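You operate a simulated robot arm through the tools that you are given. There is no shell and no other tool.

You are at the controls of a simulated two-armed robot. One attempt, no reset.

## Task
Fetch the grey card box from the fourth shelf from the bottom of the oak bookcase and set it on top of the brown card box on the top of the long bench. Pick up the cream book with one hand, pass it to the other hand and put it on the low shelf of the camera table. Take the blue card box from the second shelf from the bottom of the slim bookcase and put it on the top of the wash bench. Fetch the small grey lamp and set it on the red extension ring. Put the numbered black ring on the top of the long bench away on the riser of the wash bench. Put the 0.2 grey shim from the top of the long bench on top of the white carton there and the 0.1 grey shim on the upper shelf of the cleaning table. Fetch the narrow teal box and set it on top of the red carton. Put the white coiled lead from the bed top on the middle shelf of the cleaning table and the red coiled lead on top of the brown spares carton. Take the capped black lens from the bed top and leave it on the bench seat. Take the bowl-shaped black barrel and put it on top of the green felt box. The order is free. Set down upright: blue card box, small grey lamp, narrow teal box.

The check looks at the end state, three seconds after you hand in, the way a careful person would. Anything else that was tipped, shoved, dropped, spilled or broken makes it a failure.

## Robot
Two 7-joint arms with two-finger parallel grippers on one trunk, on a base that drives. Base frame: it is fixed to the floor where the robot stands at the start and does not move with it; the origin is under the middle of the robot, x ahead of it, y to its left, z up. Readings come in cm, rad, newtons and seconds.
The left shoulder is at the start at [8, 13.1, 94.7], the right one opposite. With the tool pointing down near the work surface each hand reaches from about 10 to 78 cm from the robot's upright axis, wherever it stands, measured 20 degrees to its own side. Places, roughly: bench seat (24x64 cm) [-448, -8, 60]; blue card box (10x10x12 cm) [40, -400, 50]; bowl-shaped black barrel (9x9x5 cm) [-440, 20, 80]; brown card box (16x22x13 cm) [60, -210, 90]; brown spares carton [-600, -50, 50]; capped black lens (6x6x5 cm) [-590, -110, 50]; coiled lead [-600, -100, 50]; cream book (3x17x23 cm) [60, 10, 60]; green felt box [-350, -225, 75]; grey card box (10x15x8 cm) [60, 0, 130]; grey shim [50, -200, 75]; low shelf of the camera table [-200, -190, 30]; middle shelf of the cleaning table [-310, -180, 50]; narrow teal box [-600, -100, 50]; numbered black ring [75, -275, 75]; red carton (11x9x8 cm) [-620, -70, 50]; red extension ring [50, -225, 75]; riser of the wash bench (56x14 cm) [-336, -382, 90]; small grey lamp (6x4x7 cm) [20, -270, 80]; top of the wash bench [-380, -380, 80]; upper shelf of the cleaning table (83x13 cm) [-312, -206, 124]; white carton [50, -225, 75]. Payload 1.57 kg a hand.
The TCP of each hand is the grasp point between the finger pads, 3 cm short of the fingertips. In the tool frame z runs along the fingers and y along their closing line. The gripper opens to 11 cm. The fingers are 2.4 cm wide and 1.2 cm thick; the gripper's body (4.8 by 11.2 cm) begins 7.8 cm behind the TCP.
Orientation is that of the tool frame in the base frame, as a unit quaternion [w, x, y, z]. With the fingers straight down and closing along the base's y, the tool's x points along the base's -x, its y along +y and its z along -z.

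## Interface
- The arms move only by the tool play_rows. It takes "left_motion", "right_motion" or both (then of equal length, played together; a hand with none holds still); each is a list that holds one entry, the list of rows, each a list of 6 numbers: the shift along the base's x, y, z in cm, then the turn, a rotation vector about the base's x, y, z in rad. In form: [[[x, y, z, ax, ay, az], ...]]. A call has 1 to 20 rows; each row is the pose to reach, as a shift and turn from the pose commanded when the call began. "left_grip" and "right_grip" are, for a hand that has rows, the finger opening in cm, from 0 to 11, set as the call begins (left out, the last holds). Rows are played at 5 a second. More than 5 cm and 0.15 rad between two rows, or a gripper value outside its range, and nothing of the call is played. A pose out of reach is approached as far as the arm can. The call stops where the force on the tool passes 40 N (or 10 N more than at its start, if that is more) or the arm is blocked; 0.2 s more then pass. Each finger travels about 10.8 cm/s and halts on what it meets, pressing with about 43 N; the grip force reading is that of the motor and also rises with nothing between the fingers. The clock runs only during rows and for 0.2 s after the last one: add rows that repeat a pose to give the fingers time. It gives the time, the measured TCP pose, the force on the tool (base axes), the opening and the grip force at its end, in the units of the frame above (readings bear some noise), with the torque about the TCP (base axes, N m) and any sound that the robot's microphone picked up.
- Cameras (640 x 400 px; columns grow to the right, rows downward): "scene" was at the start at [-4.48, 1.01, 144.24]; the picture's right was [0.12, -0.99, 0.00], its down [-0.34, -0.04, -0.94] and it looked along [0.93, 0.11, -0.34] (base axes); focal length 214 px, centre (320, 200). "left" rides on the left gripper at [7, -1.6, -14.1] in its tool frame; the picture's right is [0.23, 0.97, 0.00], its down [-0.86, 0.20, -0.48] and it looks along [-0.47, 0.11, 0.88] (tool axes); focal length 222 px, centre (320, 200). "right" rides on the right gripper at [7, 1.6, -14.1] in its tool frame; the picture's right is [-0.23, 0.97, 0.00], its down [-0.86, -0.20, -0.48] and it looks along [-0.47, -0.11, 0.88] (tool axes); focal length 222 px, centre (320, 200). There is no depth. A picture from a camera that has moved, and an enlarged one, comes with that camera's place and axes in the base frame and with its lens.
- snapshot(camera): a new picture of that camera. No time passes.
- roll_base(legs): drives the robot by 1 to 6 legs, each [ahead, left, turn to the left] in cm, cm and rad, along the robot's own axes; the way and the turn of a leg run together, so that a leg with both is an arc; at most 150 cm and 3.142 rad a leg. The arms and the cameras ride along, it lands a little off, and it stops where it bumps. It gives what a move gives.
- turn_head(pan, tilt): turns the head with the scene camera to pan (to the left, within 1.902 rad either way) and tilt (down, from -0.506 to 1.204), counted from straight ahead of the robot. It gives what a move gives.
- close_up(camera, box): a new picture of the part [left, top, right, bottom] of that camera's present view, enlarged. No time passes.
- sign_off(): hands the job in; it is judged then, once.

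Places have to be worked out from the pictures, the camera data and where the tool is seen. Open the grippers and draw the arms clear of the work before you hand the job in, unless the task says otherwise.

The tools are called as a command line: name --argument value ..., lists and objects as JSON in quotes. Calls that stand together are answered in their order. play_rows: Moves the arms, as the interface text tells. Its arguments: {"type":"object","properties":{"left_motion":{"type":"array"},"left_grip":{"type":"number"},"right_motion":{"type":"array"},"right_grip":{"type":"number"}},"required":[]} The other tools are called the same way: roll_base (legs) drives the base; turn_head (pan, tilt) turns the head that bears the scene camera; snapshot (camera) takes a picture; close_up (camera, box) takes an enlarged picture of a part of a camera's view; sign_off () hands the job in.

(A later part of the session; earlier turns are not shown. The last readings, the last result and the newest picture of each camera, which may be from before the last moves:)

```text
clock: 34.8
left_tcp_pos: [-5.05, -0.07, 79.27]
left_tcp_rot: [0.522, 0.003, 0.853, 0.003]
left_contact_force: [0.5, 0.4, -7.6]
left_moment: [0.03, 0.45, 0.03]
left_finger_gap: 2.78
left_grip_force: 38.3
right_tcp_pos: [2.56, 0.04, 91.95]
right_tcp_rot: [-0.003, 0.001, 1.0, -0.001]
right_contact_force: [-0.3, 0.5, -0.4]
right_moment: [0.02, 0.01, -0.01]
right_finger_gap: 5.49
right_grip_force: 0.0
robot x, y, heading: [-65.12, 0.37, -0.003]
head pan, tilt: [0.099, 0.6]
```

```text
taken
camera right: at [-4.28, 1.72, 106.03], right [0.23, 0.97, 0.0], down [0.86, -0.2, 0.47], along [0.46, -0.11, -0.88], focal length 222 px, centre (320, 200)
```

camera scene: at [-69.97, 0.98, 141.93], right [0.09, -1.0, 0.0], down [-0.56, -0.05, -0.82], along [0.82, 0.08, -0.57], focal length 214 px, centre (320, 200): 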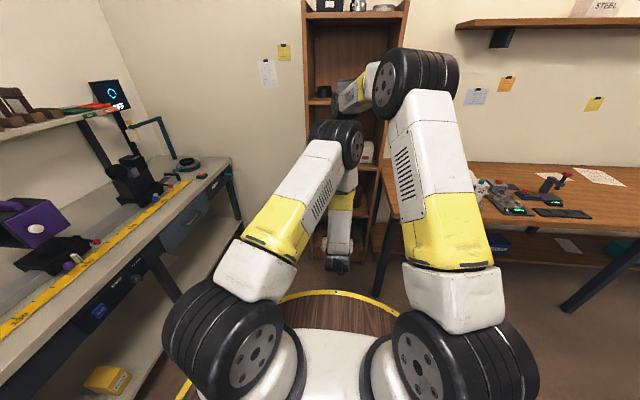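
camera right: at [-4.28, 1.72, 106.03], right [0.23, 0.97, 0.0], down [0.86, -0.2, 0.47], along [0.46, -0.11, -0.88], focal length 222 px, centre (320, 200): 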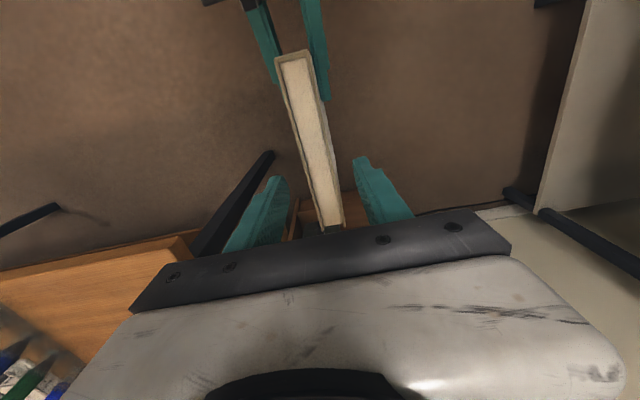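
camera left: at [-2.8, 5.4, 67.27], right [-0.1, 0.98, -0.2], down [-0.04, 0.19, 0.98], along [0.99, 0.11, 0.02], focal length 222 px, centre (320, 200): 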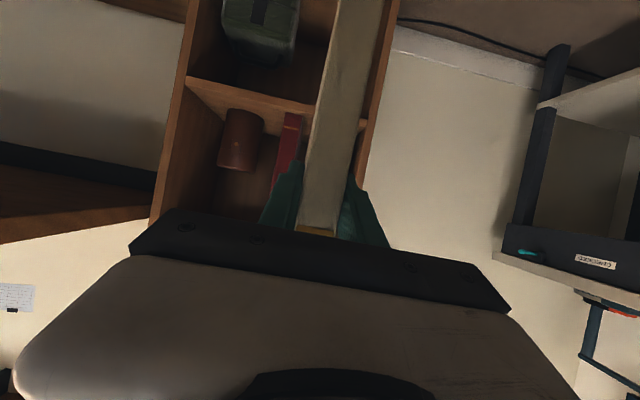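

Nothing rubbing now; forces suggest the right forearm met the left elbow rather than the fingers meeting the book. I raise the right hand and shift the handover place about 13 cm to the right so the arms separate.

play_rows --right_motion '[[[0, 0, 4, 0, 0, 0], [0, -2, 8, 0, 0, 0], [0, -5, 10, 0, 0, 0], [0, -9, 10, 0, 0, 0], [0, -13, 10, 0, 0, 0], [0, -13, 10, 0, 0, 0], [0, -13, 10, 0, 0, 0], [0, -13, 10, 0, 0, 0], [0, -13, 10, 0, 0, 0]]]' --left_motion '[[[0, 0, 0, 0, 0, 0], [0, 0, 0, 0, 0, 0], [0, 0, 0, 0, 0, 0], [0, -2.5, 0, 0, 0, 0], [0, -5, 0, 0, 0, 0], [0, -7.5, 0, 0, 0, 0], [0, -10, 0, 0, 0, 0], [0, -13, 0, 0, 0, 0], [0, -13, 0, 0, 0, 0]]]'

snapshot --camera "right"

snapshot --camera "scene"

```text
clock: 36.8
left_tcp_pos: [-5.12, -12.88, 79.32]
left_tcp_rot: [0.522, 0.003, 0.853, 0.002]
left_contact_force: [-0.8, -0.6, -6.6]
left_moment: [-0.04, 0.48, 0.02]
left_finger_gap: 2.78
left_grip_force: 37.7
right_tcp_pos: [2.54, -13.21, 101.95]
right_tcp_rot: [-0.002, 0.002, 1.0, 0.0]
right_contact_force: [-0.2, -0.4, -0.5]
right_moment: [-0.02, -0.02, -0.04]
right_finger_gap: 5.51
right_grip_force: 0.0
robot x, y, heading: [-65.07, -0.08, -0.007]
head pan, tilt: [0.099, 0.6]
```

```text
taken
camera right: at [-4.37, -11.53, 116.03], right [0.23, 0.97, 0.0], down [0.86, -0.2, 0.48], along [0.46, -0.11, -0.88], focal length 222 px, centre (320, 200)
```

right: 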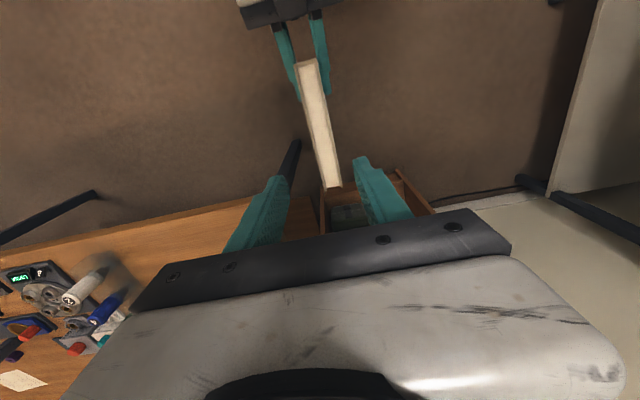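

```text
taken
camera scene: at [-69.94, 0.98, 141.93], right [0.09, -1.0, 0.0], down [-0.56, -0.05, -0.82], along [0.82, 0.08, -0.57], focal length 214 px, centre (320, 200)
```

scene: 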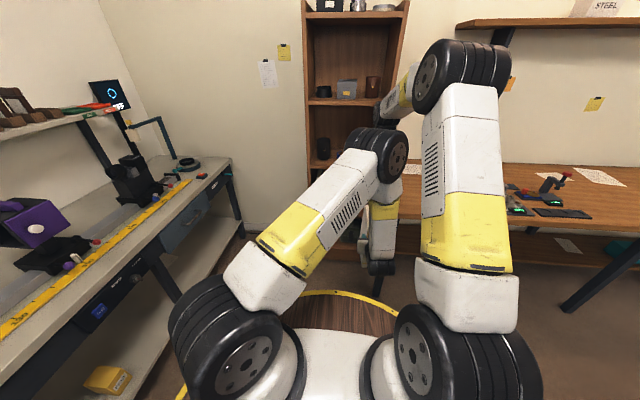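

The left elbow is now close to the right upper arm, so this is worse. Better: move the right arm aside, and turn the left hand so it points forward-right, presenting the book on the right side.

play_rows --right_motion '[[[0, -3, 3, 0, 0, 0], [0, -6, 6, 0, 0, 0], [-1, -10, 8, 0, 0, 0], [-2, -14, 10, 0, 0, 0], [-4, -18, 10, 0, 0, 0], [-4, -18, 10, 0, 0, 0], [-4, -18, 10, 0, 0, 0], [-4, -18, 10, 0, 0, 0], [-4, -18, 10, 0, 0, 0], [-4, -18, 10, 0, 0, 0], [-4, -18, 10, 0, 0, 0], [-4, -18, 10, 0, 0, 0], [-4, -18, 10, 0, 0, 0]]]' --left_motion '[[[0, 0, 0, 0, 0, 0], [0, 0, 0, 0, 0, 0], [0, 0, 0, 0, 0, 0], [0, 2, 0, 0, 0, -0.1], [0, 4, 0, 0, 0, -0.22], [0, 6, 0, 0, 0, -0.34], [0, 8.5, 0, 0, 0, -0.46], [0, 11, 0, 0, 0, -0.58], [0, 13.5, 0, 0, 0, -0.7], [-0.5, 16, 0, 0, 0, -0.82], [-1, 18, 0, 0, 0, -0.94], [-1.5, 19, 0, 0, 0, -1.0], [-1.5, 19, 0, 0, 0, -1.0]]]'

snapshot --camera "right"

snapshot --camera "scene"

```text
clock: 39.5
left_tcp_pos: [-6.54, 6.19, 79.18]
left_tcp_rot: [0.46, 0.411, 0.747, -0.249]
left_contact_force: [-0.2, 0.5, -7.2]
left_moment: [0.36, 0.23, -0.02]
left_finger_gap: 2.77
left_grip_force: 38.2
right_tcp_pos: [-1.51, -31.23, 112.08]
right_tcp_rot: [-0.002, 0.003, 1.0, 0.0]
right_contact_force: [0.5, 1.3, -0.2]
right_moment: [0.0, 0.0, 0.01]
right_finger_gap: 5.49
right_grip_force: 0.0
robot x, y, heading: [-65.18, 0.12, -0.007]
head pan, tilt: [0.099, 0.6]
```

```text
taken
camera right: at [-8.28, -29.51, 126.08], right [0.23, 0.97, 0.0], down [0.86, -0.2, 0.48], along [0.46, -0.11, -0.88], focal length 222 px, centre (320, 200)
```

right: 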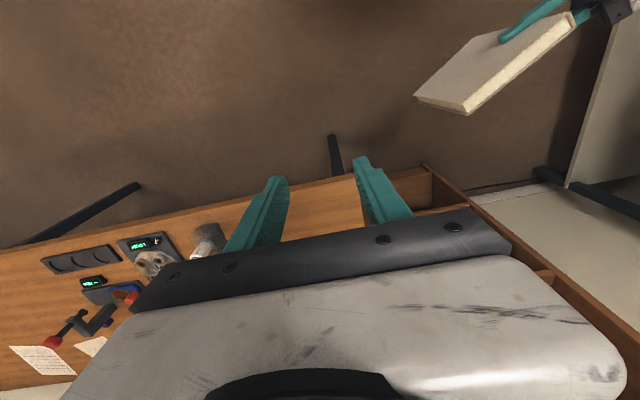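

```text
taken
camera scene: at [-69.94, 0.99, 141.93], right [0.09, -1.0, 0.0], down [-0.56, -0.05, -0.82], along [0.82, 0.08, -0.57], focal length 214 px, centre (320, 200)
```

scene: 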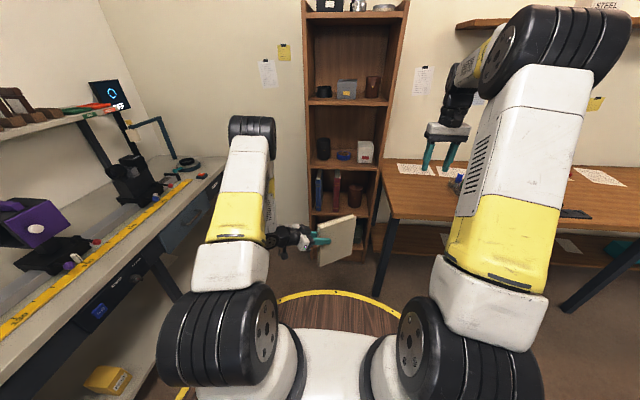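

The book is now nicely presented with the left elbow well out of the way. I bring the right hand over it, yawed to match, opened to 8 cm, staying high first.

play_rows --right_motion '[[[0, 0, 0, 0, 0, -0.12], [0, 1, 0, 0, 0, -0.25], [0, 4, 0, 0, 0, -0.38], [0, 8, 0, 0, 0, -0.5], [0, 12, -1, 0, 0, -0.63], [-0.2, 16, -2, 0, 0, -0.75], [-0.4, 20, -3, 0, 0, -0.88], [-0.6, 24, -4, 0, 0, -1.0], [-0.7, 28, -6, 0, 0, -1.0], [-0.7, 30.7, -8, 0, 0, -1.0], [-0.7, 30.7, -8, 0, 0, -1.0]]]' --right_grip 8

snapshot --camera "right"

snapshot --camera "scene"

```text
clock: 42.0
left_tcp_pos: [-6.42, 6.13, 79.13]
left_tcp_rot: [0.46, 0.41, 0.747, -0.248]
left_contact_force: [1.0, 0.2, -8.2]
left_moment: [0.4, 0.23, -0.05]
left_finger_gap: 2.78
left_grip_force: 38.0
right_tcp_pos: [-1.99, -0.52, 103.83]
right_tcp_rot: [-0.002, 0.482, 0.876, 0.001]
right_contact_force: [-0.4, -0.2, 0.4]
right_moment: [0.01, 0.0, -0.03]
right_finger_gap: 8.01
right_grip_force: 0.1
robot x, y, heading: [-64.78, 0.02, -0.003]
head pan, tilt: [0.099, 0.6]
```

```text
taken
camera right: at [-4.31, 6.25, 118.04], right [0.94, 0.33, 0.0], down [0.29, -0.83, 0.48], along [0.16, -0.45, -0.88], focal length 222 px, centre (320, 200)
```

right: 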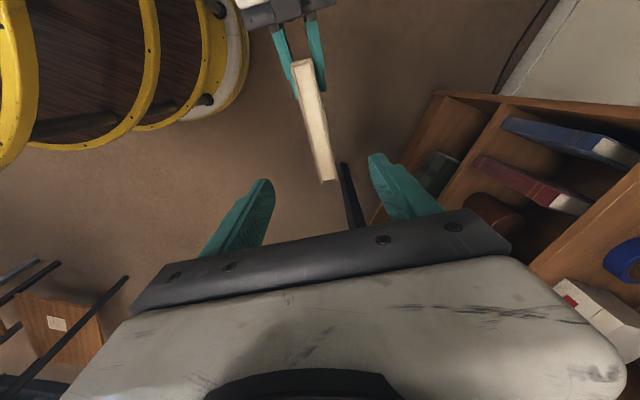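

```text
taken
camera scene: at [-69.94, 0.99, 141.93], right [0.09, -1.0, 0.0], down [-0.56, -0.05, -0.82], along [0.82, 0.08, -0.57], focal length 214 px, centre (320, 200)
```

scene: 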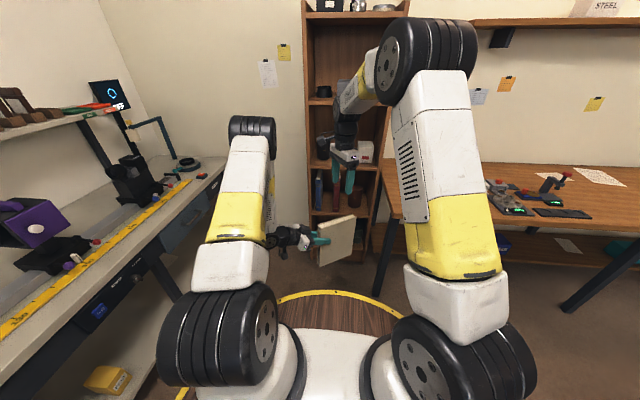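

The hand is centred on the book (perp. offset under 0.2 cm). I descend to z≈82.5 over the book's top edge.

play_rows --right_motion '[[[0, 0, -4, 0, 0, 0], [0, 0, -8, 0, 0, 0], [0, 0, -12, 0, 0, 0], [0, 0, -15, 0, 0, 0], [0, 0, -18, 0, 0, 0], [0, 0, -20, 0, 0, 0], [0, 0, -21.3, 0, 0, 0], [0, 0, -21.3, 0, 0, 0]]]'

snapshot --camera "right"

snapshot --camera "scene"

```text
clock: 43.8
left_tcp_pos: [-6.39, 6.16, 79.17]
left_tcp_rot: [0.459, 0.41, 0.748, -0.248]
left_contact_force: [0.4, -0.3, -6.9]
left_moment: [0.41, 0.24, -0.01]
left_finger_gap: 2.77
left_grip_force: 37.9
right_tcp_pos: [-2.07, -0.46, 82.71]
right_tcp_rot: [-0.002, 0.481, 0.877, -0.001]
right_contact_force: [-0.4, 0.0, 0.4]
right_moment: [-0.02, 0.0, 0.01]
right_finger_gap: 8.01
right_grip_force: 0.0
robot x, y, heading: [-65.07, 0.33, -0.005]
head pan, tilt: [0.099, 0.6]
```

```text
taken
camera right: at [-4.46, 6.24, 96.8], right [0.94, 0.33, 0.0], down [0.29, -0.83, 0.48], along [0.16, -0.45, -0.88], focal length 222 px, centre (320, 200)
```

right: 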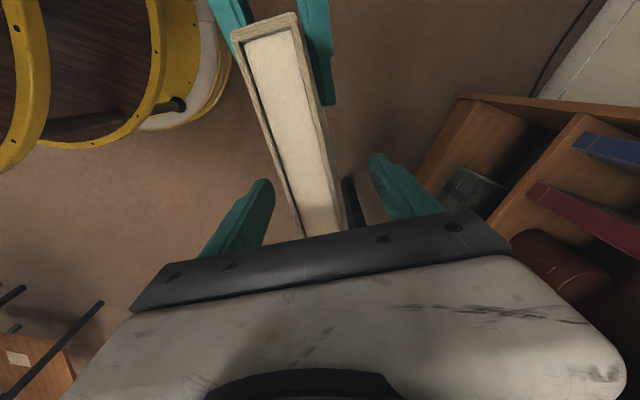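

```text
taken
camera scene: at [-69.94, 0.99, 141.93], right [0.09, -1.0, 0.0], down [-0.56, -0.05, -0.82], along [0.82, 0.08, -0.57], focal length 214 px, centre (320, 200)
```

scene: 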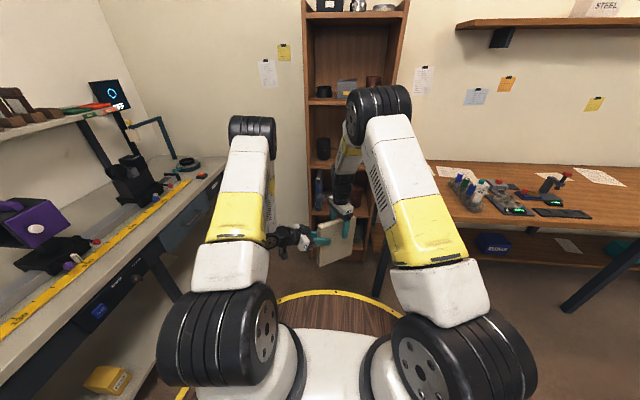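

I check with an enlarged scene view how deep the right fingers are over the book.

close_up --camera "scene" --box '[260, 160, 400, 290]'

```text
3.08 times, centred on (330, 225) of scene
camera zoom: at [-69.94, 0.99, 141.93], right [0.09, -1.0, 0.0], down [-0.56, -0.05, -0.82], along [0.82, 0.08, -0.57], focal length 660 px, centre (289, 123)
```

zoom: 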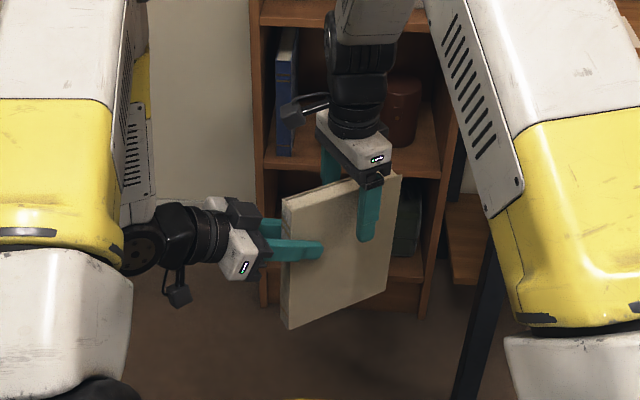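

The right fingers straddle the book deeply, both sides clear. I close the right grip.

play_rows --right_motion '[[[0, 0, 0, 0, 0, 0], [0, 0, 0, 0, 0, 0], [0, 0, 0, 0, 0, 0], [0, 0, 0, 0, 0, 0], [0, 0, 0, 0, 0, 0]]]' --right_grip 0

```text
clock: 45.0
left_tcp_pos: [-6.48, 6.18, 79.16]
left_tcp_rot: [0.459, 0.41, 0.748, -0.248]
left_contact_force: [8.4, 3.3, -9.6]
left_moment: [-0.62, 1.18, -0.03]
left_finger_gap: 2.79
left_grip_force: 38.2
right_tcp_pos: [-2.15, -0.55, 82.67]
right_tcp_rot: [-0.002, 0.481, 0.877, 0.0]
right_contact_force: [-7.5, -3.5, 1.3]
right_moment: [1.04, -0.56, 0.75]
right_finger_gap: 2.78
right_grip_force: 38.6
robot x, y, heading: [-64.97, 0.84, -0.002]
head pan, tilt: [0.099, 0.6]
```

Both hold it. Now I open the left hand to 6 cm and withdraw it backward along its own finger direction.

play_rows --left_motion '[[[0, 0, 0, 0, 0, 0], [0, 0, 0, 0, 0, 0], [-1.4, 2.2, 1.4, 0, 0, 0], [-2.9, 4.5, 2.7, 0, 0, 0], [-4.3, 6.7, 4.1, 0, 0, 0], [-5.8, 9, 5.4, 0, 0, 0], [-5.8, 13, 5.4, 0, 0, 0], [-5.8, 17, 5.4, 0, 0, 0]]]' --left_grip 6

snapshot --camera "scene"

snapshot --camera "right"

```text
clock: 46.8
left_tcp_pos: [-12.56, 23.13, 84.62]
left_tcp_rot: [0.461, 0.41, 0.747, -0.248]
left_contact_force: [-0.8, -0.8, 0.4]
left_moment: [0.01, 0.0, 0.01]
left_finger_gap: 5.99
left_grip_force: 0.1
right_tcp_pos: [-2.04, -0.46, 82.66]
right_tcp_rot: [-0.002, 0.482, 0.876, 0.0]
right_contact_force: [0.0, -0.4, 0.0]
right_moment: [-0.06, -0.04, 0.01]
right_finger_gap: 2.78
right_grip_force: 38.9
robot x, y, heading: [-65.35, 0.31, 0.0]
head pan, tilt: [0.099, 0.6]
```

```text
taken
camera scene: at [-69.93, 0.96, 141.94], right [0.09, -1.0, 0.0], down [-0.56, -0.05, -0.82], along [0.82, 0.08, -0.57], focal length 214 px, centre (320, 200)
```

scene: 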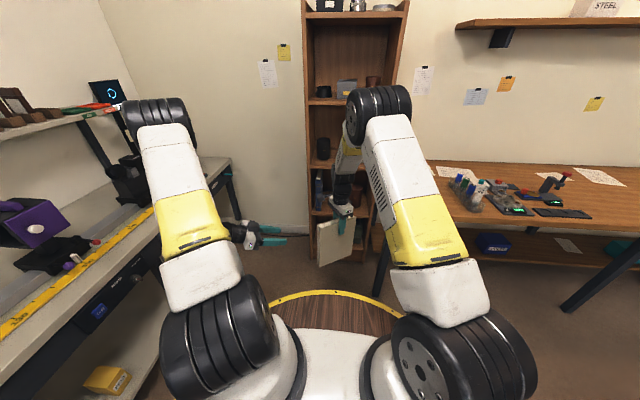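

```text
taken
camera right: at [-4.46, 6.21, 96.8], right [0.94, 0.33, 0.0], down [0.29, -0.83, 0.48], along [0.16, -0.45, -0.88], focal length 222 px, centre (320, 200)
```

right: 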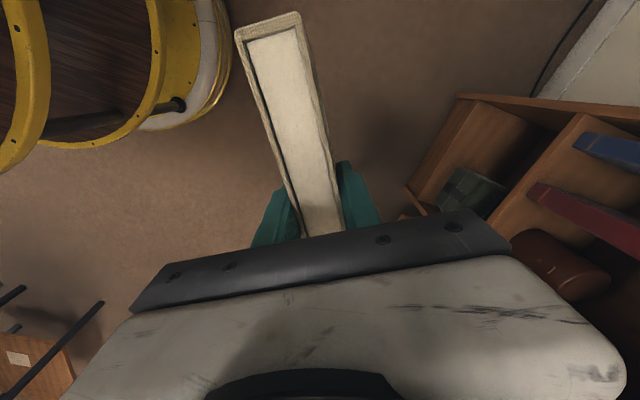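

Handover done; the reading of the right force looks odd (no weight), so I lift a little and read again, while turning the right hand back.

play_rows --right_motion '[[[0, -2, 2, 0, 0, 0.1], [0, -4, 4, 0, 0, 0.2], [0, -6, 6, 0, 0, 0.3], [0, -8, 8, 0, 0, 0.4], [0, -8, 8, 0, 0, 0.4]]]'

snapshot --camera "scene"

```text
clock: 48.0
left_tcp_pos: [-12.49, 23.16, 84.72]
left_tcp_rot: [0.46, 0.41, 0.747, -0.249]
left_contact_force: [0.2, -0.4, 0.7]
left_moment: [-0.03, 0.05, 0.01]
left_finger_gap: 6.01
left_grip_force: 0.0
right_tcp_pos: [-2.15, -8.42, 90.56]
right_tcp_rot: [-0.002, 0.298, 0.955, 0.0]
right_contact_force: [0.3, 1.1, -7.1]
right_moment: [-0.04, -0.06, 0.01]
right_finger_gap: 2.79
right_grip_force: 38.3
robot x, y, heading: [-65.11, 0.1, -0.001]
head pan, tilt: [0.099, 0.6]
```

```text
taken
camera scene: at [-69.94, 0.99, 141.93], right [0.09, -1.0, 0.0], down [-0.56, -0.05, -0.82], along [0.82, 0.08, -0.57], focal length 214 px, centre (320, 200)
```

scene: 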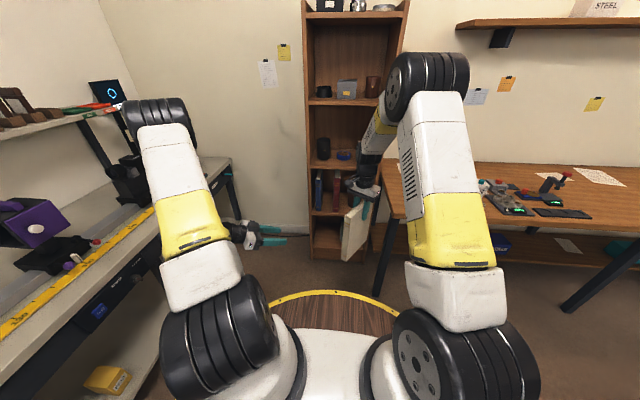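

The right hand carries the book (7 N). Next the grey card box with the left hand; a close view of it first.

close_up --camera "scene" --box '[290, 60, 420, 140]'

```text
4.92 times, centred on (355, 100) of scene
camera zoom: at [-69.94, 0.99, 141.93], right [0.09, -1.0, 0.0], down [-0.56, -0.05, -0.82], along [0.82, 0.08, -0.57], focal length 1056 px, centre (148, 692)
```

zoom: 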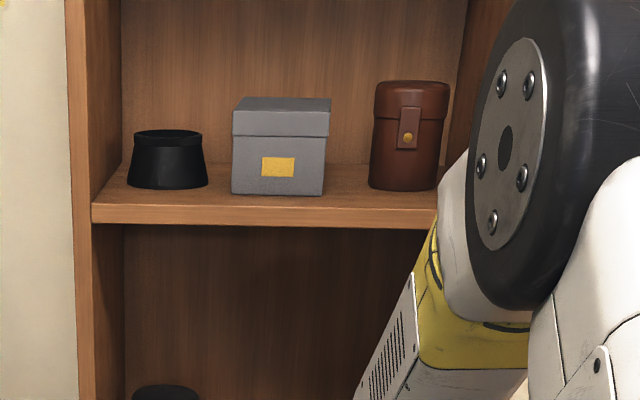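

The box front is at x≈57, y from 3.8 to -6.3, z 120.7–128.8, turned about -0.05 rad. I tuck the right hand with the book to the right side and bring the left hand up to a 45° forward pitch.

play_rows --left_motion '[[[-0.54, -0.79, 3.93, 0.0113, 0.0206, 0.0709], [-1.07, -1.58, 7.86, 0.0225, 0.0412, 0.1418], [-1.61, -2.37, 11.79, 0.0338, 0.0618, 0.2127], [-2.14, -3.16, 15.72, 0.045, 0.0824, 0.2836], [-2.68, -3.95, 19.65, 0.0563, 0.103, 0.3545], [-3.22, -4.74, 23.58, 0.0676, 0.1236, 0.4254], [-3.75, -5.53, 27.51, 0.0788, 0.1442, 0.4963], [-4.29, -6.32, 31.44, 0.09, 0.1648, 0.5672], [-4.82, -7.11, 35.37, 0.1013, 0.1854, 0.6381], [-5.36, -7.9, 39.3, 0.1126, 0.206, 0.709], [-5.9, -8.69, 43.23, 0.1238, 0.2266, 0.7799], [-6.43, -9.48, 47.16, 0.1351, 0.2472, 0.8508], [-6.97, -10.27, 51.09, 0.1463, 0.2678, 0.9217], [-7.5, -11, 55, 0.1576, 0.2883, 0.992]]]' --right_motion '[[[-1.79, -1.76, 1.96, 0, 0, 0.0429], [-3.57, -3.51, 3.93, 0, 0, 0.0857], [-5.36, -5.27, 5.89, 0, 0, 0.1286], [-7.14, -7.03, 7.86, 0, 0, 0.1714], [-8.93, -8.79, 9.82, 0, 0, 0.2143], [-10.7, -10.5, 11.8, 0, 0, 0.2571], [-12.5, -12.3, 13.75, 0, 0, 0.3], [-14.3, -14.1, 15.7, 0, 0, 0.3429], [-16.1, -15.8, 17.7, 0, 0, 0.3857], [-17.9, -17.6, 19.6, 0, 0, 0.4286], [-19.6, -19.3, 21.6, 0, 0, 0.4714], [-21.4, -21.1, 23.6, 0, 0, 0.5143], [-23.2, -22.8, 25.5, 0, 0, 0.5571], [-25, -24.6, 27.5, 0, 0, 0.6]]]'

snapshot --camera "scene"

```text
clock: 51.0
left_tcp_pos: [-19.69, 12.39, 139.81]
left_tcp_rot: [0.382, 0.002, 0.924, -0.001]
left_contact_force: [-0.4, 0.8, -0.1]
left_moment: [-0.09, 0.01, -0.08]
left_finger_gap: 6.0
left_grip_force: 0.0
right_tcp_pos: [-27.2, -33.05, 118.22]
right_tcp_rot: [-0.002, 0.001, 1.0, 0.0]
right_contact_force: [-0.1, 0.6, -6.6]
right_moment: [-0.02, -0.08, 0.01]
right_finger_gap: 2.8
right_grip_force: 38.1
robot x, y, heading: [-64.79, 0.23, -0.006]
head pan, tilt: [0.099, 0.6]
```

```text
taken
camera scene: at [-77.59, -8.55, 141.98], right [-0.99, -0.13, 0.0], down [-0.07, 0.56, -0.83], along [0.11, -0.82, -0.56], focal length 214 px, centre (320, 200)
```

scene: 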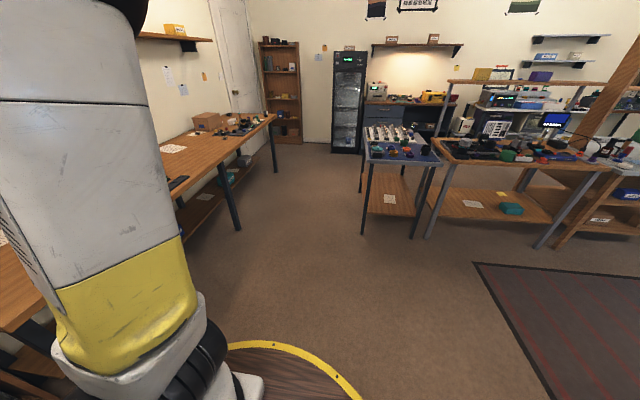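

The waist swivelled about -1.5 rad to reach these hand poses. I turn the head back toward the hands to see the arm posture.

turn_head --pan 1.5 --tilt 0.5

snapshot --camera "scene"

snapshot --camera "left"

snapshot --camera "right"

```text
clock: 52.5
left_tcp_pos: [-19.54, 12.68, 139.56]
left_tcp_rot: [0.381, 0.001, 0.925, -0.001]
left_contact_force: [0.4, 0.3, -0.2]
left_moment: [-0.03, -0.02, -0.01]
left_finger_gap: 6.01
left_grip_force: 0.0
right_tcp_pos: [-27.29, -33.16, 118.31]
right_tcp_rot: [-0.002, 0.002, 1.0, 0.001]
right_contact_force: [0.6, -0.8, -6.8]
right_moment: [0.0, -0.1, -0.05]
right_finger_gap: 2.78
right_grip_force: 39.0
robot x, y, heading: [-65.25, 0.51, -0.005]
head pan, tilt: [1.499, 0.499]
```

```text
taken
camera scene: at [-77.36, -8.72, 142.36], right [-0.99, -0.16, 0.0], down [-0.08, 0.52, -0.85], along [0.13, -0.84, -0.53], focal length 214 px, centre (320, 200)
```

scene: 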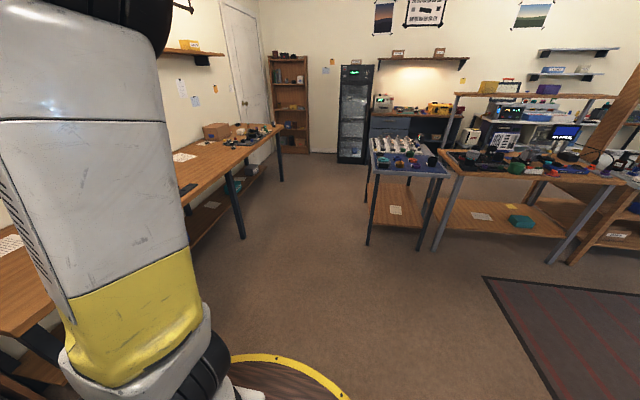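

```text
taken
camera left: at [-34.6, 10.89, 144.56], right [-0.16, 0.97, -0.16], down [0.27, 0.2, 0.94], along [0.95, 0.11, -0.29], focal length 222 px, centre (320, 200)
```

left: 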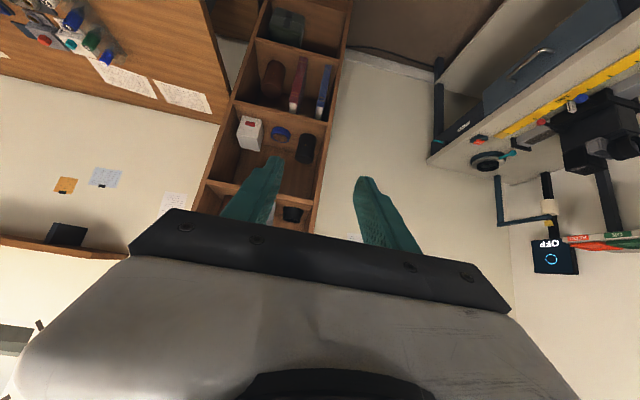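

```text
taken
camera right: at [-34.2, -31.44, 132.28], right [0.23, 0.97, 0.0], down [0.86, -0.2, 0.48], along [0.46, -0.11, -0.88], focal length 222 px, centre (320, 200)
```

right: 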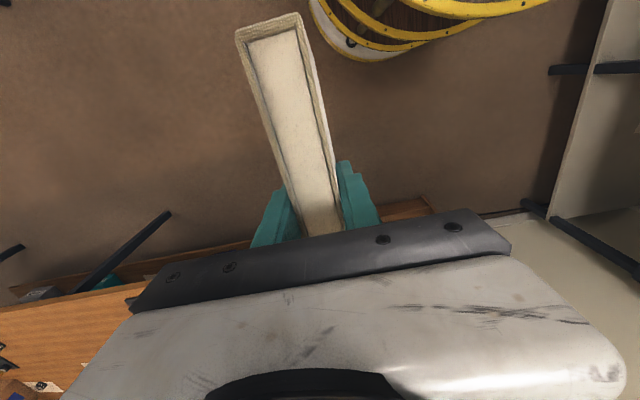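

Comparing camera positions, it is the head that was pushed aside by the left elbow, not the waist. I back the left hand out to its good tool-down pose (rel 41, 19, 138).

play_rows --left_motion '[[[-0.5, 1, 0, 0, 0.1, 0], [-1, 2, 0, 0, 0.2, 0], [-1.5, 3, 0, 0, 0.3, 0], [-2, 4, 0, 0, 0.4, 0], [-2.5, 5, 0, 0, 0.5, 0], [-3, 6, 0, 0, 0.6, 0], [-3.5, 7, 0, 0, 0.7, 0], [-4, 7.5, 0, 0, 0.785, 0], [-4, 7.5, 0, 0, 0.785, 0]]]'

turn_head --pan 0.1 --tilt 0.5

snapshot --camera "scene"

```text
clock: 54.5
left_tcp_pos: [-23.94, 19.53, 139.62]
left_tcp_rot: [0.0, 0.002, 1.0, 0.001]
left_contact_force: [-0.3, -0.4, 0.3]
left_moment: [0.01, 0.01, 0.02]
left_finger_gap: 6.0
left_grip_force: 0.2
right_tcp_pos: [-27.3, -33.13, 118.23]
right_tcp_rot: [-0.001, 0.003, 1.0, 0.0]
right_contact_force: [0.4, -0.1, -7.0]
right_moment: [-0.01, -0.07, -0.02]
right_finger_gap: 2.78
right_grip_force: 38.2
robot x, y, heading: [-64.93, 0.31, -0.004]
head pan, tilt: [1.499, 0.499]
```

```text
clock: 56.0
left_tcp_pos: [-23.73, 19.64, 139.68]
left_tcp_rot: [0.0, 0.003, 1.0, 0.002]
left_contact_force: [1.3, 0.5, 0.9]
left_moment: [0.01, 0.0, -0.01]
left_finger_gap: 6.03
left_grip_force: 0.1
right_tcp_pos: [-27.19, -33.07, 118.3]
right_tcp_rot: [-0.002, 0.003, 1.0, 0.0]
right_contact_force: [0.7, -0.1, -7.4]
right_moment: [-0.01, -0.09, 0.0]
right_finger_gap: 2.81
right_grip_force: 38.8
robot x, y, heading: [-64.98, 0.51, -0.006]
head pan, tilt: [0.099, 0.499]
```

```text
taken
camera scene: at [-69.71, 1.0, 142.84], right [0.09, -1.0, 0.0], down [-0.48, -0.05, -0.88], along [0.87, 0.08, -0.48], focal length 214 px, centre (320, 200)
```

scene: 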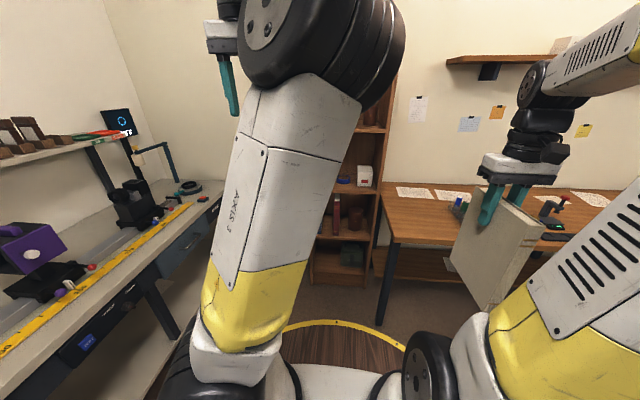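

The left elbow is still swung inward in front of the head. I try pulling the left hand out to the left and turning it inward in yaw, which earlier put the elbow outside.

play_rows --left_motion '[[[0, 2, -3, 0, 0, -0.1], [0, 4, -6, 0, 0, -0.2], [0, 6, -9, 0, 0, -0.3], [0, 8, -12, 0, 0, -0.4], [0, 10, -15, 0, 0, -0.5], [0, 12, -18, 0, 0, -0.6], [0, 14, -21, 0, 0, -0.7], [0, 16, -24, 0, 0, -0.8], [0, 18, -27, 0, 0, -0.9], [0, 18, -27, 0, 0, -1.0]]]'

snapshot --camera "scene"

```text
clock: 58.2
left_tcp_pos: [-23.89, 37.64, 112.7]
left_tcp_rot: [0.0, 0.484, 0.875, 0.001]
left_contact_force: [0.1, 0.2, 0.5]
left_moment: [-0.02, -0.02, -0.02]
left_finger_gap: 6.01
left_grip_force: 0.2
right_tcp_pos: [-27.4, -33.14, 118.22]
right_tcp_rot: [-0.002, 0.003, 1.0, 0.0]
right_contact_force: [-0.1, 0.5, -7.4]
right_moment: [0.01, -0.12, 0.0]
right_finger_gap: 2.81
right_grip_force: 38.1
robot x, y, heading: [-64.85, 0.1, -0.006]
head pan, tilt: [0.099, 0.499]
```

```text
taken
camera scene: at [-69.71, 1.0, 142.84], right [0.09, -1.0, 0.0], down [-0.48, -0.04, -0.88], along [0.87, 0.08, -0.48], focal length 214 px, centre (320, 200)
```

scene: 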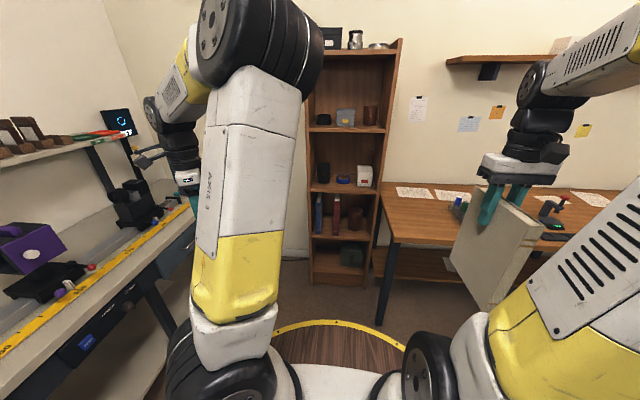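

The elbow is still on the wrong side branch. I retrace toward the handover pose (low, yawed, pitched), where the elbow was well outside.

play_rows --left_motion '[[[1.1, -1.5, -2.8, -0.0926, -0.0594, 0], [2.3, -2.9, -5.5, -0.185, -0.119, 0], [3.4, -4.4, -8.3, -0.278, -0.178, 0], [4.6, -5.8, -11.1, -0.37, -0.238, 0], [5.7, -7.3, -13.9, -0.463, -0.297, 0], [6.8, -8.8, -16.6, -0.556, -0.356, 0], [8, -10.2, -19.4, -0.648, -0.416, 0], [9.1, -11.7, -22.2, -0.741, -0.475, 0], [10.3, -13.1, -24.9, -0.833, -0.535, 0], [11.4, -14.6, -27.7, -0.926, -0.594, 0]]]'

snapshot --camera "scene"

```text
clock: 60.4
left_tcp_pos: [-12.27, 23.08, 84.91]
left_tcp_rot: [0.461, 0.41, 0.747, -0.248]
left_contact_force: [-0.9, -0.4, 0.3]
left_moment: [0.03, 0.02, 0.04]
left_finger_gap: 6.02
left_grip_force: 0.1
left hand out of reach, approached as far as the arm can: row 2, 3
right_tcp_pos: [-27.29, -33.21, 118.19]
right_tcp_rot: [-0.002, 0.002, 1.0, 0.0]
right_contact_force: [-0.2, -0.5, -6.4]
right_moment: [-0.01, -0.1, 0.0]
right_finger_gap: 2.77
right_grip_force: 38.5
robot x, y, heading: [-65.38, 0.2, -0.005]
head pan, tilt: [0.099, 0.499]
```

```text
taken
camera scene: at [-69.73, 0.98, 142.84], right [0.09, -1.0, 0.0], down [-0.48, -0.04, -0.88], along [0.87, 0.08, -0.48], focal length 214 px, centre (320, 200)
```

scene: 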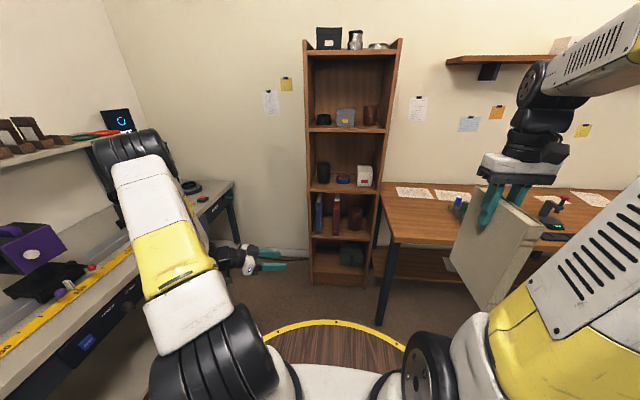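

Elbow is outside again. Now I unwind yaw at low height first (keeping pitch), moving to rel (59, 8).

play_rows --left_motion '[[[0.7, -1.5, -0.5, 0, 0, 0.1], [1.4, -3, -1, 0, 0, 0.2], [2.1, -4.5, -1.5, 0, 0, 0.3], [2.8, -6, -2, 0, 0, 0.4], [3.5, -7.5, -2.5, 0, 0, 0.5], [4.2, -9, -3, 0, 0, 0.6], [4.9, -10.5, -3.5, 0, 0, 0.7], [5.6, -12, -4, 0, 0, 0.8], [6.3, -13.5, -4.5, 0, 0, 0.9], [7, -15, -5, 0, 0, 1.0]]]'

snapshot --camera "scene"

```text
clock: 62.6
left_tcp_pos: [-5.46, 8.08, 79.98]
left_tcp_rot: [0.522, 0.002, 0.853, 0.003]
left_contact_force: [-0.2, 0.8, -0.1]
left_moment: [-0.03, 0.01, 0.0]
left_finger_gap: 5.99
left_grip_force: 0.1
right_tcp_pos: [-27.23, -33.05, 118.24]
right_tcp_rot: [-0.001, 0.002, 1.0, -0.002]
right_contact_force: [-0.3, 0.5, -6.3]
right_moment: [-0.03, -0.09, -0.02]
right_finger_gap: 2.81
right_grip_force: 38.2
robot x, y, heading: [-65.22, 0.5, -0.005]
head pan, tilt: [0.099, 0.499]
```

```text
taken
camera scene: at [-69.71, 1.04, 142.84], right [0.09, -1.0, 0.0], down [-0.48, -0.05, -0.88], along [0.87, 0.08, -0.48], focal length 214 px, centre (320, 200)
```

scene: 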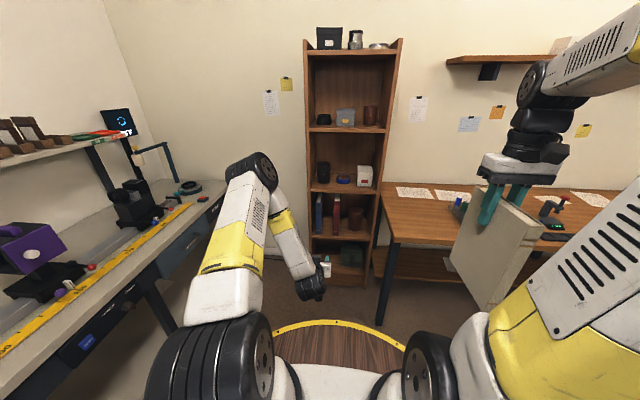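

The elbow is now out left with the tool still pitched forward. I raise the hand keeping this pitch and extending a bit forward, checking part-way.

play_rows --left_motion '[[[1, 0, 4, 0, 0, 0], [2, 0, 8, 0, 0, 0], [3, 0, 12, 0, 0, 0], [4, 0, 16, 0, 0, 0], [5, 0, 20, 0, 0, 0], [6, 0, 24, 0, 0, 0], [6, 0, 24, 0, 0, 0]]]'

snapshot --camera "scene"

```text
clock: 64.2
left_tcp_pos: [0.58, 7.96, 103.91]
left_tcp_rot: [0.523, 0.002, 0.853, 0.003]
left_contact_force: [-0.3, 0.0, -1.6]
left_moment: [0.03, 0.01, 0.0]
left_finger_gap: 6.01
left_grip_force: 0.1
right_tcp_pos: [-27.3, -33.18, 118.34]
right_tcp_rot: [-0.002, 0.003, 1.0, 0.001]
right_contact_force: [0.6, -0.4, -7.1]
right_moment: [-0.01, -0.09, 0.02]
right_finger_gap: 2.82
right_grip_force: 37.8
robot x, y, heading: [-65.13, 0.19, -0.004]
head pan, tilt: [0.099, 0.499]
```

```text
taken
camera scene: at [-69.7, 0.99, 142.84], right [0.09, -1.0, 0.0], down [-0.48, -0.04, -0.88], along [0.87, 0.08, -0.48], focal length 214 px, centre (320, 200)
```

scene: 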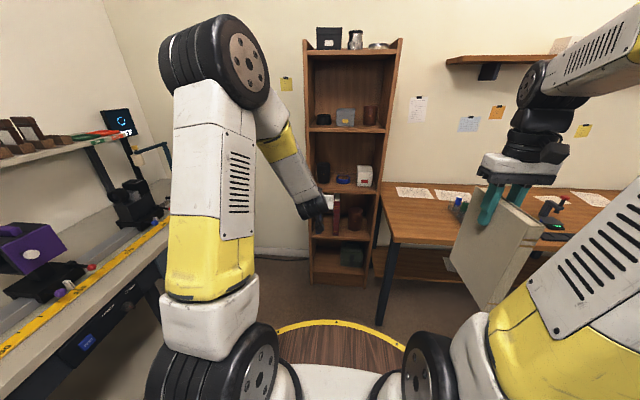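

Good posture, elbow outside. I continue up to z≈127.

play_rows --left_motion '[[[0, 0, 4, 0, 0, 0], [0, 0, 8, 0, 0, 0], [0, 0, 12, 0, 0, 0], [0, 0, 16, 0, 0, 0], [0, 0, 20, 0, 0, 0], [0, 0, 24, 0, 0, 0], [0, 0, 24, 0, 0, 0]]]' --left_grip 11

snapshot --camera "scene"

snapshot --camera "left"

```text
clock: 65.8
left_tcp_pos: [0.63, 7.9, 127.95]
left_tcp_rot: [0.523, 0.003, 0.852, 0.002]
left_contact_force: [0.3, -1.1, 0.6]
left_moment: [0.0, 0.04, 0.04]
left_finger_gap: 10.99
left_grip_force: 0.1
right_tcp_pos: [-27.21, -33.02, 118.29]
right_tcp_rot: [-0.002, 0.003, 1.0, 0.0]
right_contact_force: [0.1, 0.7, -7.8]
right_moment: [0.01, -0.11, -0.03]
right_finger_gap: 2.81
right_grip_force: 38.3
robot x, y, heading: [-65.04, 0.29, -0.011]
head pan, tilt: [0.099, 0.499]
```

```text
taken
camera scene: at [-69.71, 1.0, 142.84], right [0.09, -1.0, 0.0], down [-0.48, -0.04, -0.88], along [0.87, 0.08, -0.48], focal length 214 px, centre (320, 200)
```

scene: 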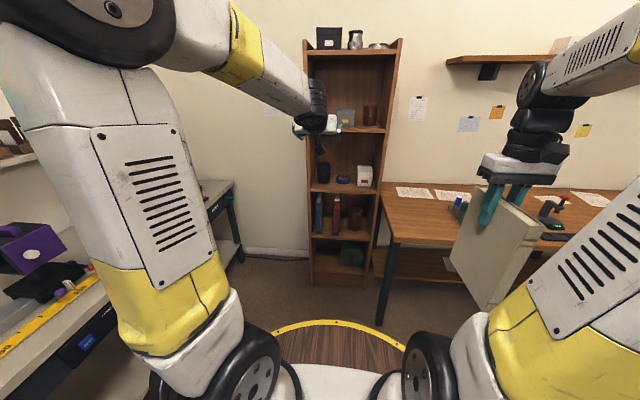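

```text
taken
camera left: at [-15.2, 6.22, 127.99], right [-0.1, 0.98, -0.2], down [-0.04, 0.19, 0.98], along [0.99, 0.11, 0.02], focal length 222 px, centre (320, 200)
```

left: 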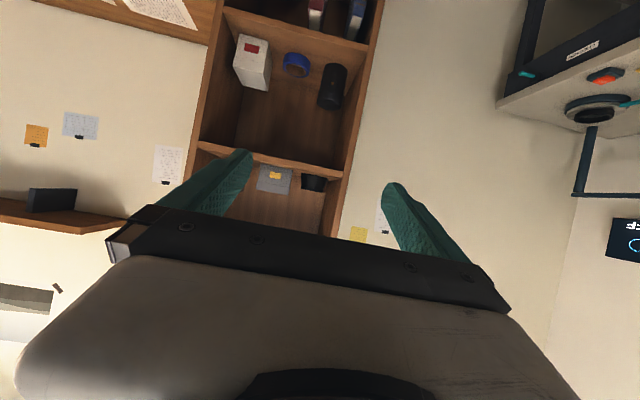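

Excellent: elbow outside, left hand at rel (65.6, 8, 128). I reduce the pitch slightly, shift to y≈-1.5 with yaw -0.05, then drive forward 38 cm.

play_rows --left_motion '[[[0, -2.4, -0.5, 0, 0.05, 0], [0, -4.8, -1, 0, 0.1, 0], [0, -7.2, -1.5, 0, 0.15, 0], [0, -9.4, -2, 0, 0.2, 0], [0, -9.4, -2.3, 0, 0.2, 0]]]'

roll_base --legs '[[38, 0, 0.005]]'

snapshot --camera "scene"

snapshot --camera "left"

snapshot --camera "right"

```text
clock: 67.0
left_tcp_pos: [0.63, -1.51, 125.65]
left_tcp_rot: [0.434, 0.002, 0.901, 0.003]
left_contact_force: [0.5, -0.8, -0.1]
left_moment: [-0.03, 0.01, 0.01]
left_finger_gap: 10.99
left_grip_force: 0.0
right_tcp_pos: [-27.42, -33.18, 118.14]
right_tcp_rot: [-0.002, 0.003, 1.0, -0.001]
right_contact_force: [0.1, 0.2, -7.1]
right_moment: [-0.01, -0.08, -0.03]
right_finger_gap: 2.81
right_grip_force: 38.2
robot x, y, heading: [-65.11, 0.14, -0.002]
head pan, tilt: [0.099, 0.499]
```

```text
clock: 69.4
left_tcp_pos: [38.66, -1.81, 125.63]
left_tcp_rot: [0.435, 0.002, 0.9, 0.003]
left_contact_force: [0.7, 0.4, 0.0]
left_moment: [-0.03, -0.03, -0.03]
left_finger_gap: 10.99
left_grip_force: 0.1
right_tcp_pos: [10.67, -33.46, 118.18]
right_tcp_rot: [-0.003, 0.003, 1.0, -0.001]
right_contact_force: [-0.1, -0.7, -6.2]
right_moment: [0.03, -0.08, 0.0]
right_finger_gap: 2.8
right_grip_force: 38.0
robot x, y, heading: [-27.11, -0.13, -0.008]
head pan, tilt: [0.099, 0.499]
```

```text
taken
camera scene: at [-31.75, 0.76, 142.84], right [0.09, -1.0, 0.0], down [-0.48, -0.04, -0.88], along [0.87, 0.08, -0.48], focal length 214 px, centre (320, 200)
```

scene: 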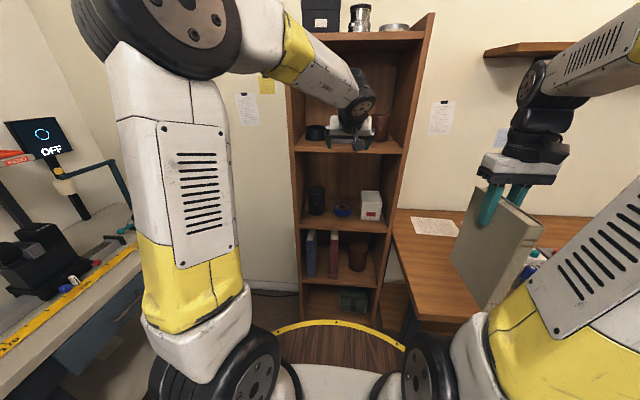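

```text
taken
camera left: at [23.23, -3.47, 128.82], right [-0.14, 0.98, -0.17], down [0.16, 0.19, 0.97], along [0.98, 0.11, -0.18], focal length 222 px, centre (320, 200)
```

left: 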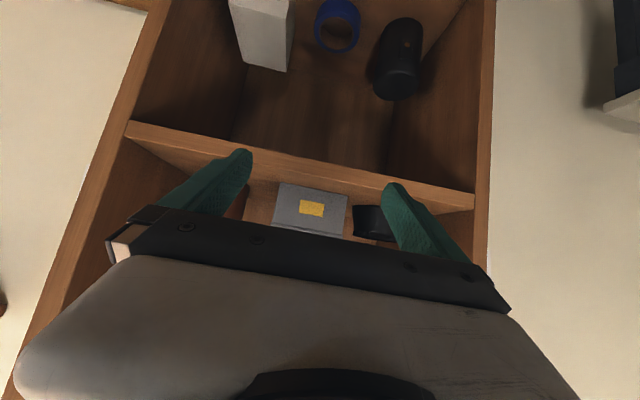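

```text
taken
camera right: at [3.71, -31.73, 132.3], right [0.23, 0.97, 0.0], down [0.86, -0.2, 0.48], along [0.46, -0.11, -0.88], focal length 222 px, centre (320, 200)
```

right: 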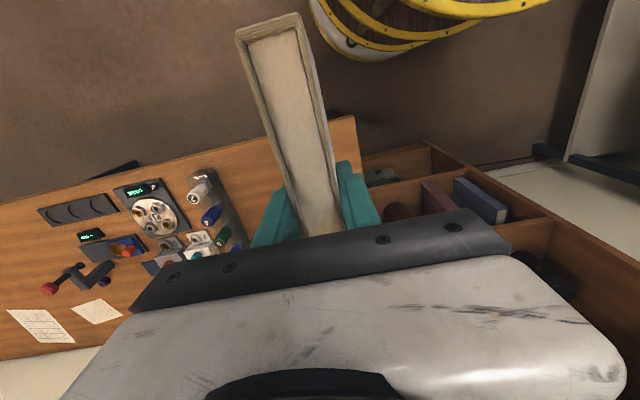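

Now a close view from the left camera of the grey box for precise lateral position and yaw.

close_up --camera "left" --box '[230, 140, 410, 260]'

close_up --camera "scene" --box '[280, 50, 420, 170]'

```text
3.33 times, centred on (320, 200) of left
camera zoom: at [23.23, -3.47, 128.82], right [-0.14, 0.98, -0.17], down [0.16, 0.19, 0.97], along [0.98, 0.11, -0.18], focal length 740 px, centre (320, 200)
```

zoom: 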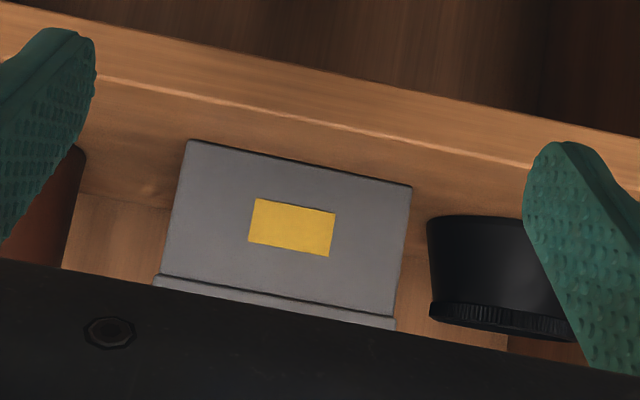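

```text
3.33 times, centred on (350, 110) of scene
camera zoom: at [-31.75, 0.76, 142.84], right [0.09, -1.0, 0.0], down [-0.48, -0.04, -0.88], along [0.87, 0.08, -0.48], focal length 715 px, centre (220, 500)
```

zoom: 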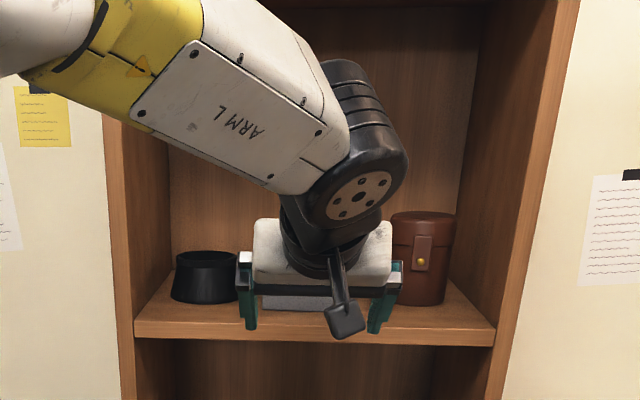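

The box front is at x≈55, centred y≈-1.05, yaw ≈-0.045, z≈121.3–129.3. I set the hand yaw and drive 14 cm closer, stopping short of the box.

play_rows --left_motion '[[[0, 0.3, 0, 0, 0, -0.025], [0, 0.8, 0, 0, 0, -0.045], [0, 0.8, 0, 0, 0, -0.045]]]'

roll_base --legs '[[13, 0, 0.005]]'

snapshot --camera "left"

close_up --camera "left" --box '[200, 100, 440, 260]'

```text
clock: 70.2
left_tcp_pos: [38.61, -1.02, 125.53]
left_tcp_rot: [0.435, 0.023, 0.9, -0.008]
left_contact_force: [-0.6, 0.7, 0.1]
left_moment: [0.0, 0.0, 0.0]
left_finger_gap: 10.99
left_grip_force: 0.1
right_tcp_pos: [10.65, -33.4, 118.14]
right_tcp_rot: [-0.001, 0.003, 1.0, 0.0]
right_contact_force: [-0.1, -0.2, -6.3]
right_moment: [0.0, -0.11, 0.01]
right_finger_gap: 2.78
right_grip_force: 37.9
robot x, y, heading: [-27.13, 0.06, -0.008]
head pan, tilt: [0.099, 0.499]
```

```text
clock: 71.5
left_tcp_pos: [51.51, -0.53, 125.67]
left_tcp_rot: [0.435, 0.02, 0.9, -0.006]
left_contact_force: [-1.3, -1.2, -0.1]
left_moment: [0.02, 0.02, 0.0]
left_finger_gap: 11.0
left_grip_force: 0.0
right_tcp_pos: [23.44, -33.31, 118.25]
right_tcp_rot: [-0.001, 0.001, 1.0, 0.0]
right_contact_force: [0.4, 0.3, -6.8]
right_moment: [0.0, -0.06, -0.01]
right_finger_gap: 2.78
right_grip_force: 38.6
robot x, y, heading: [-14.39, -0.1, -0.003]
head pan, tilt: [0.099, 0.499]
```

```text
taken
camera left: at [35.9, -1.74, 128.85], right [-0.1, 0.98, -0.17], down [0.16, 0.19, 0.97], along [0.98, 0.07, -0.18], focal length 222 px, centre (320, 200)
```

left: 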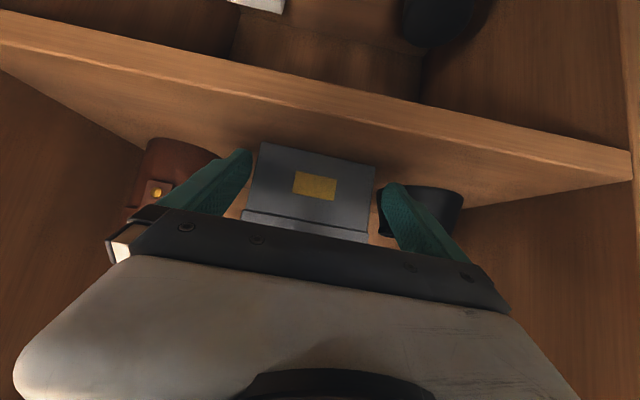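

```text
2.50 times, centred on (320, 180) of left
camera zoom: at [35.9, -1.74, 128.85], right [-0.1, 0.98, -0.17], down [0.16, 0.19, 0.97], along [0.98, 0.07, -0.18], focal length 555 px, centre (320, 250)
```

zoom: 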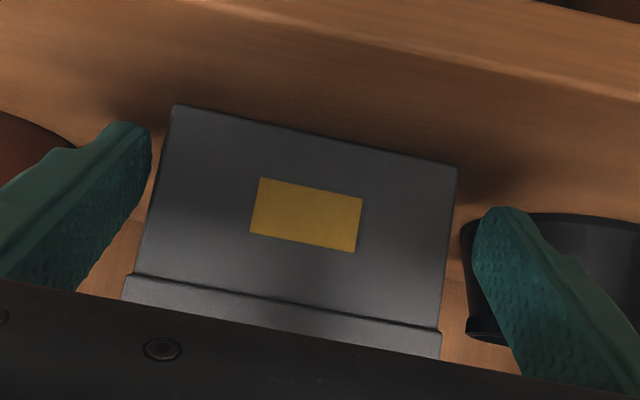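

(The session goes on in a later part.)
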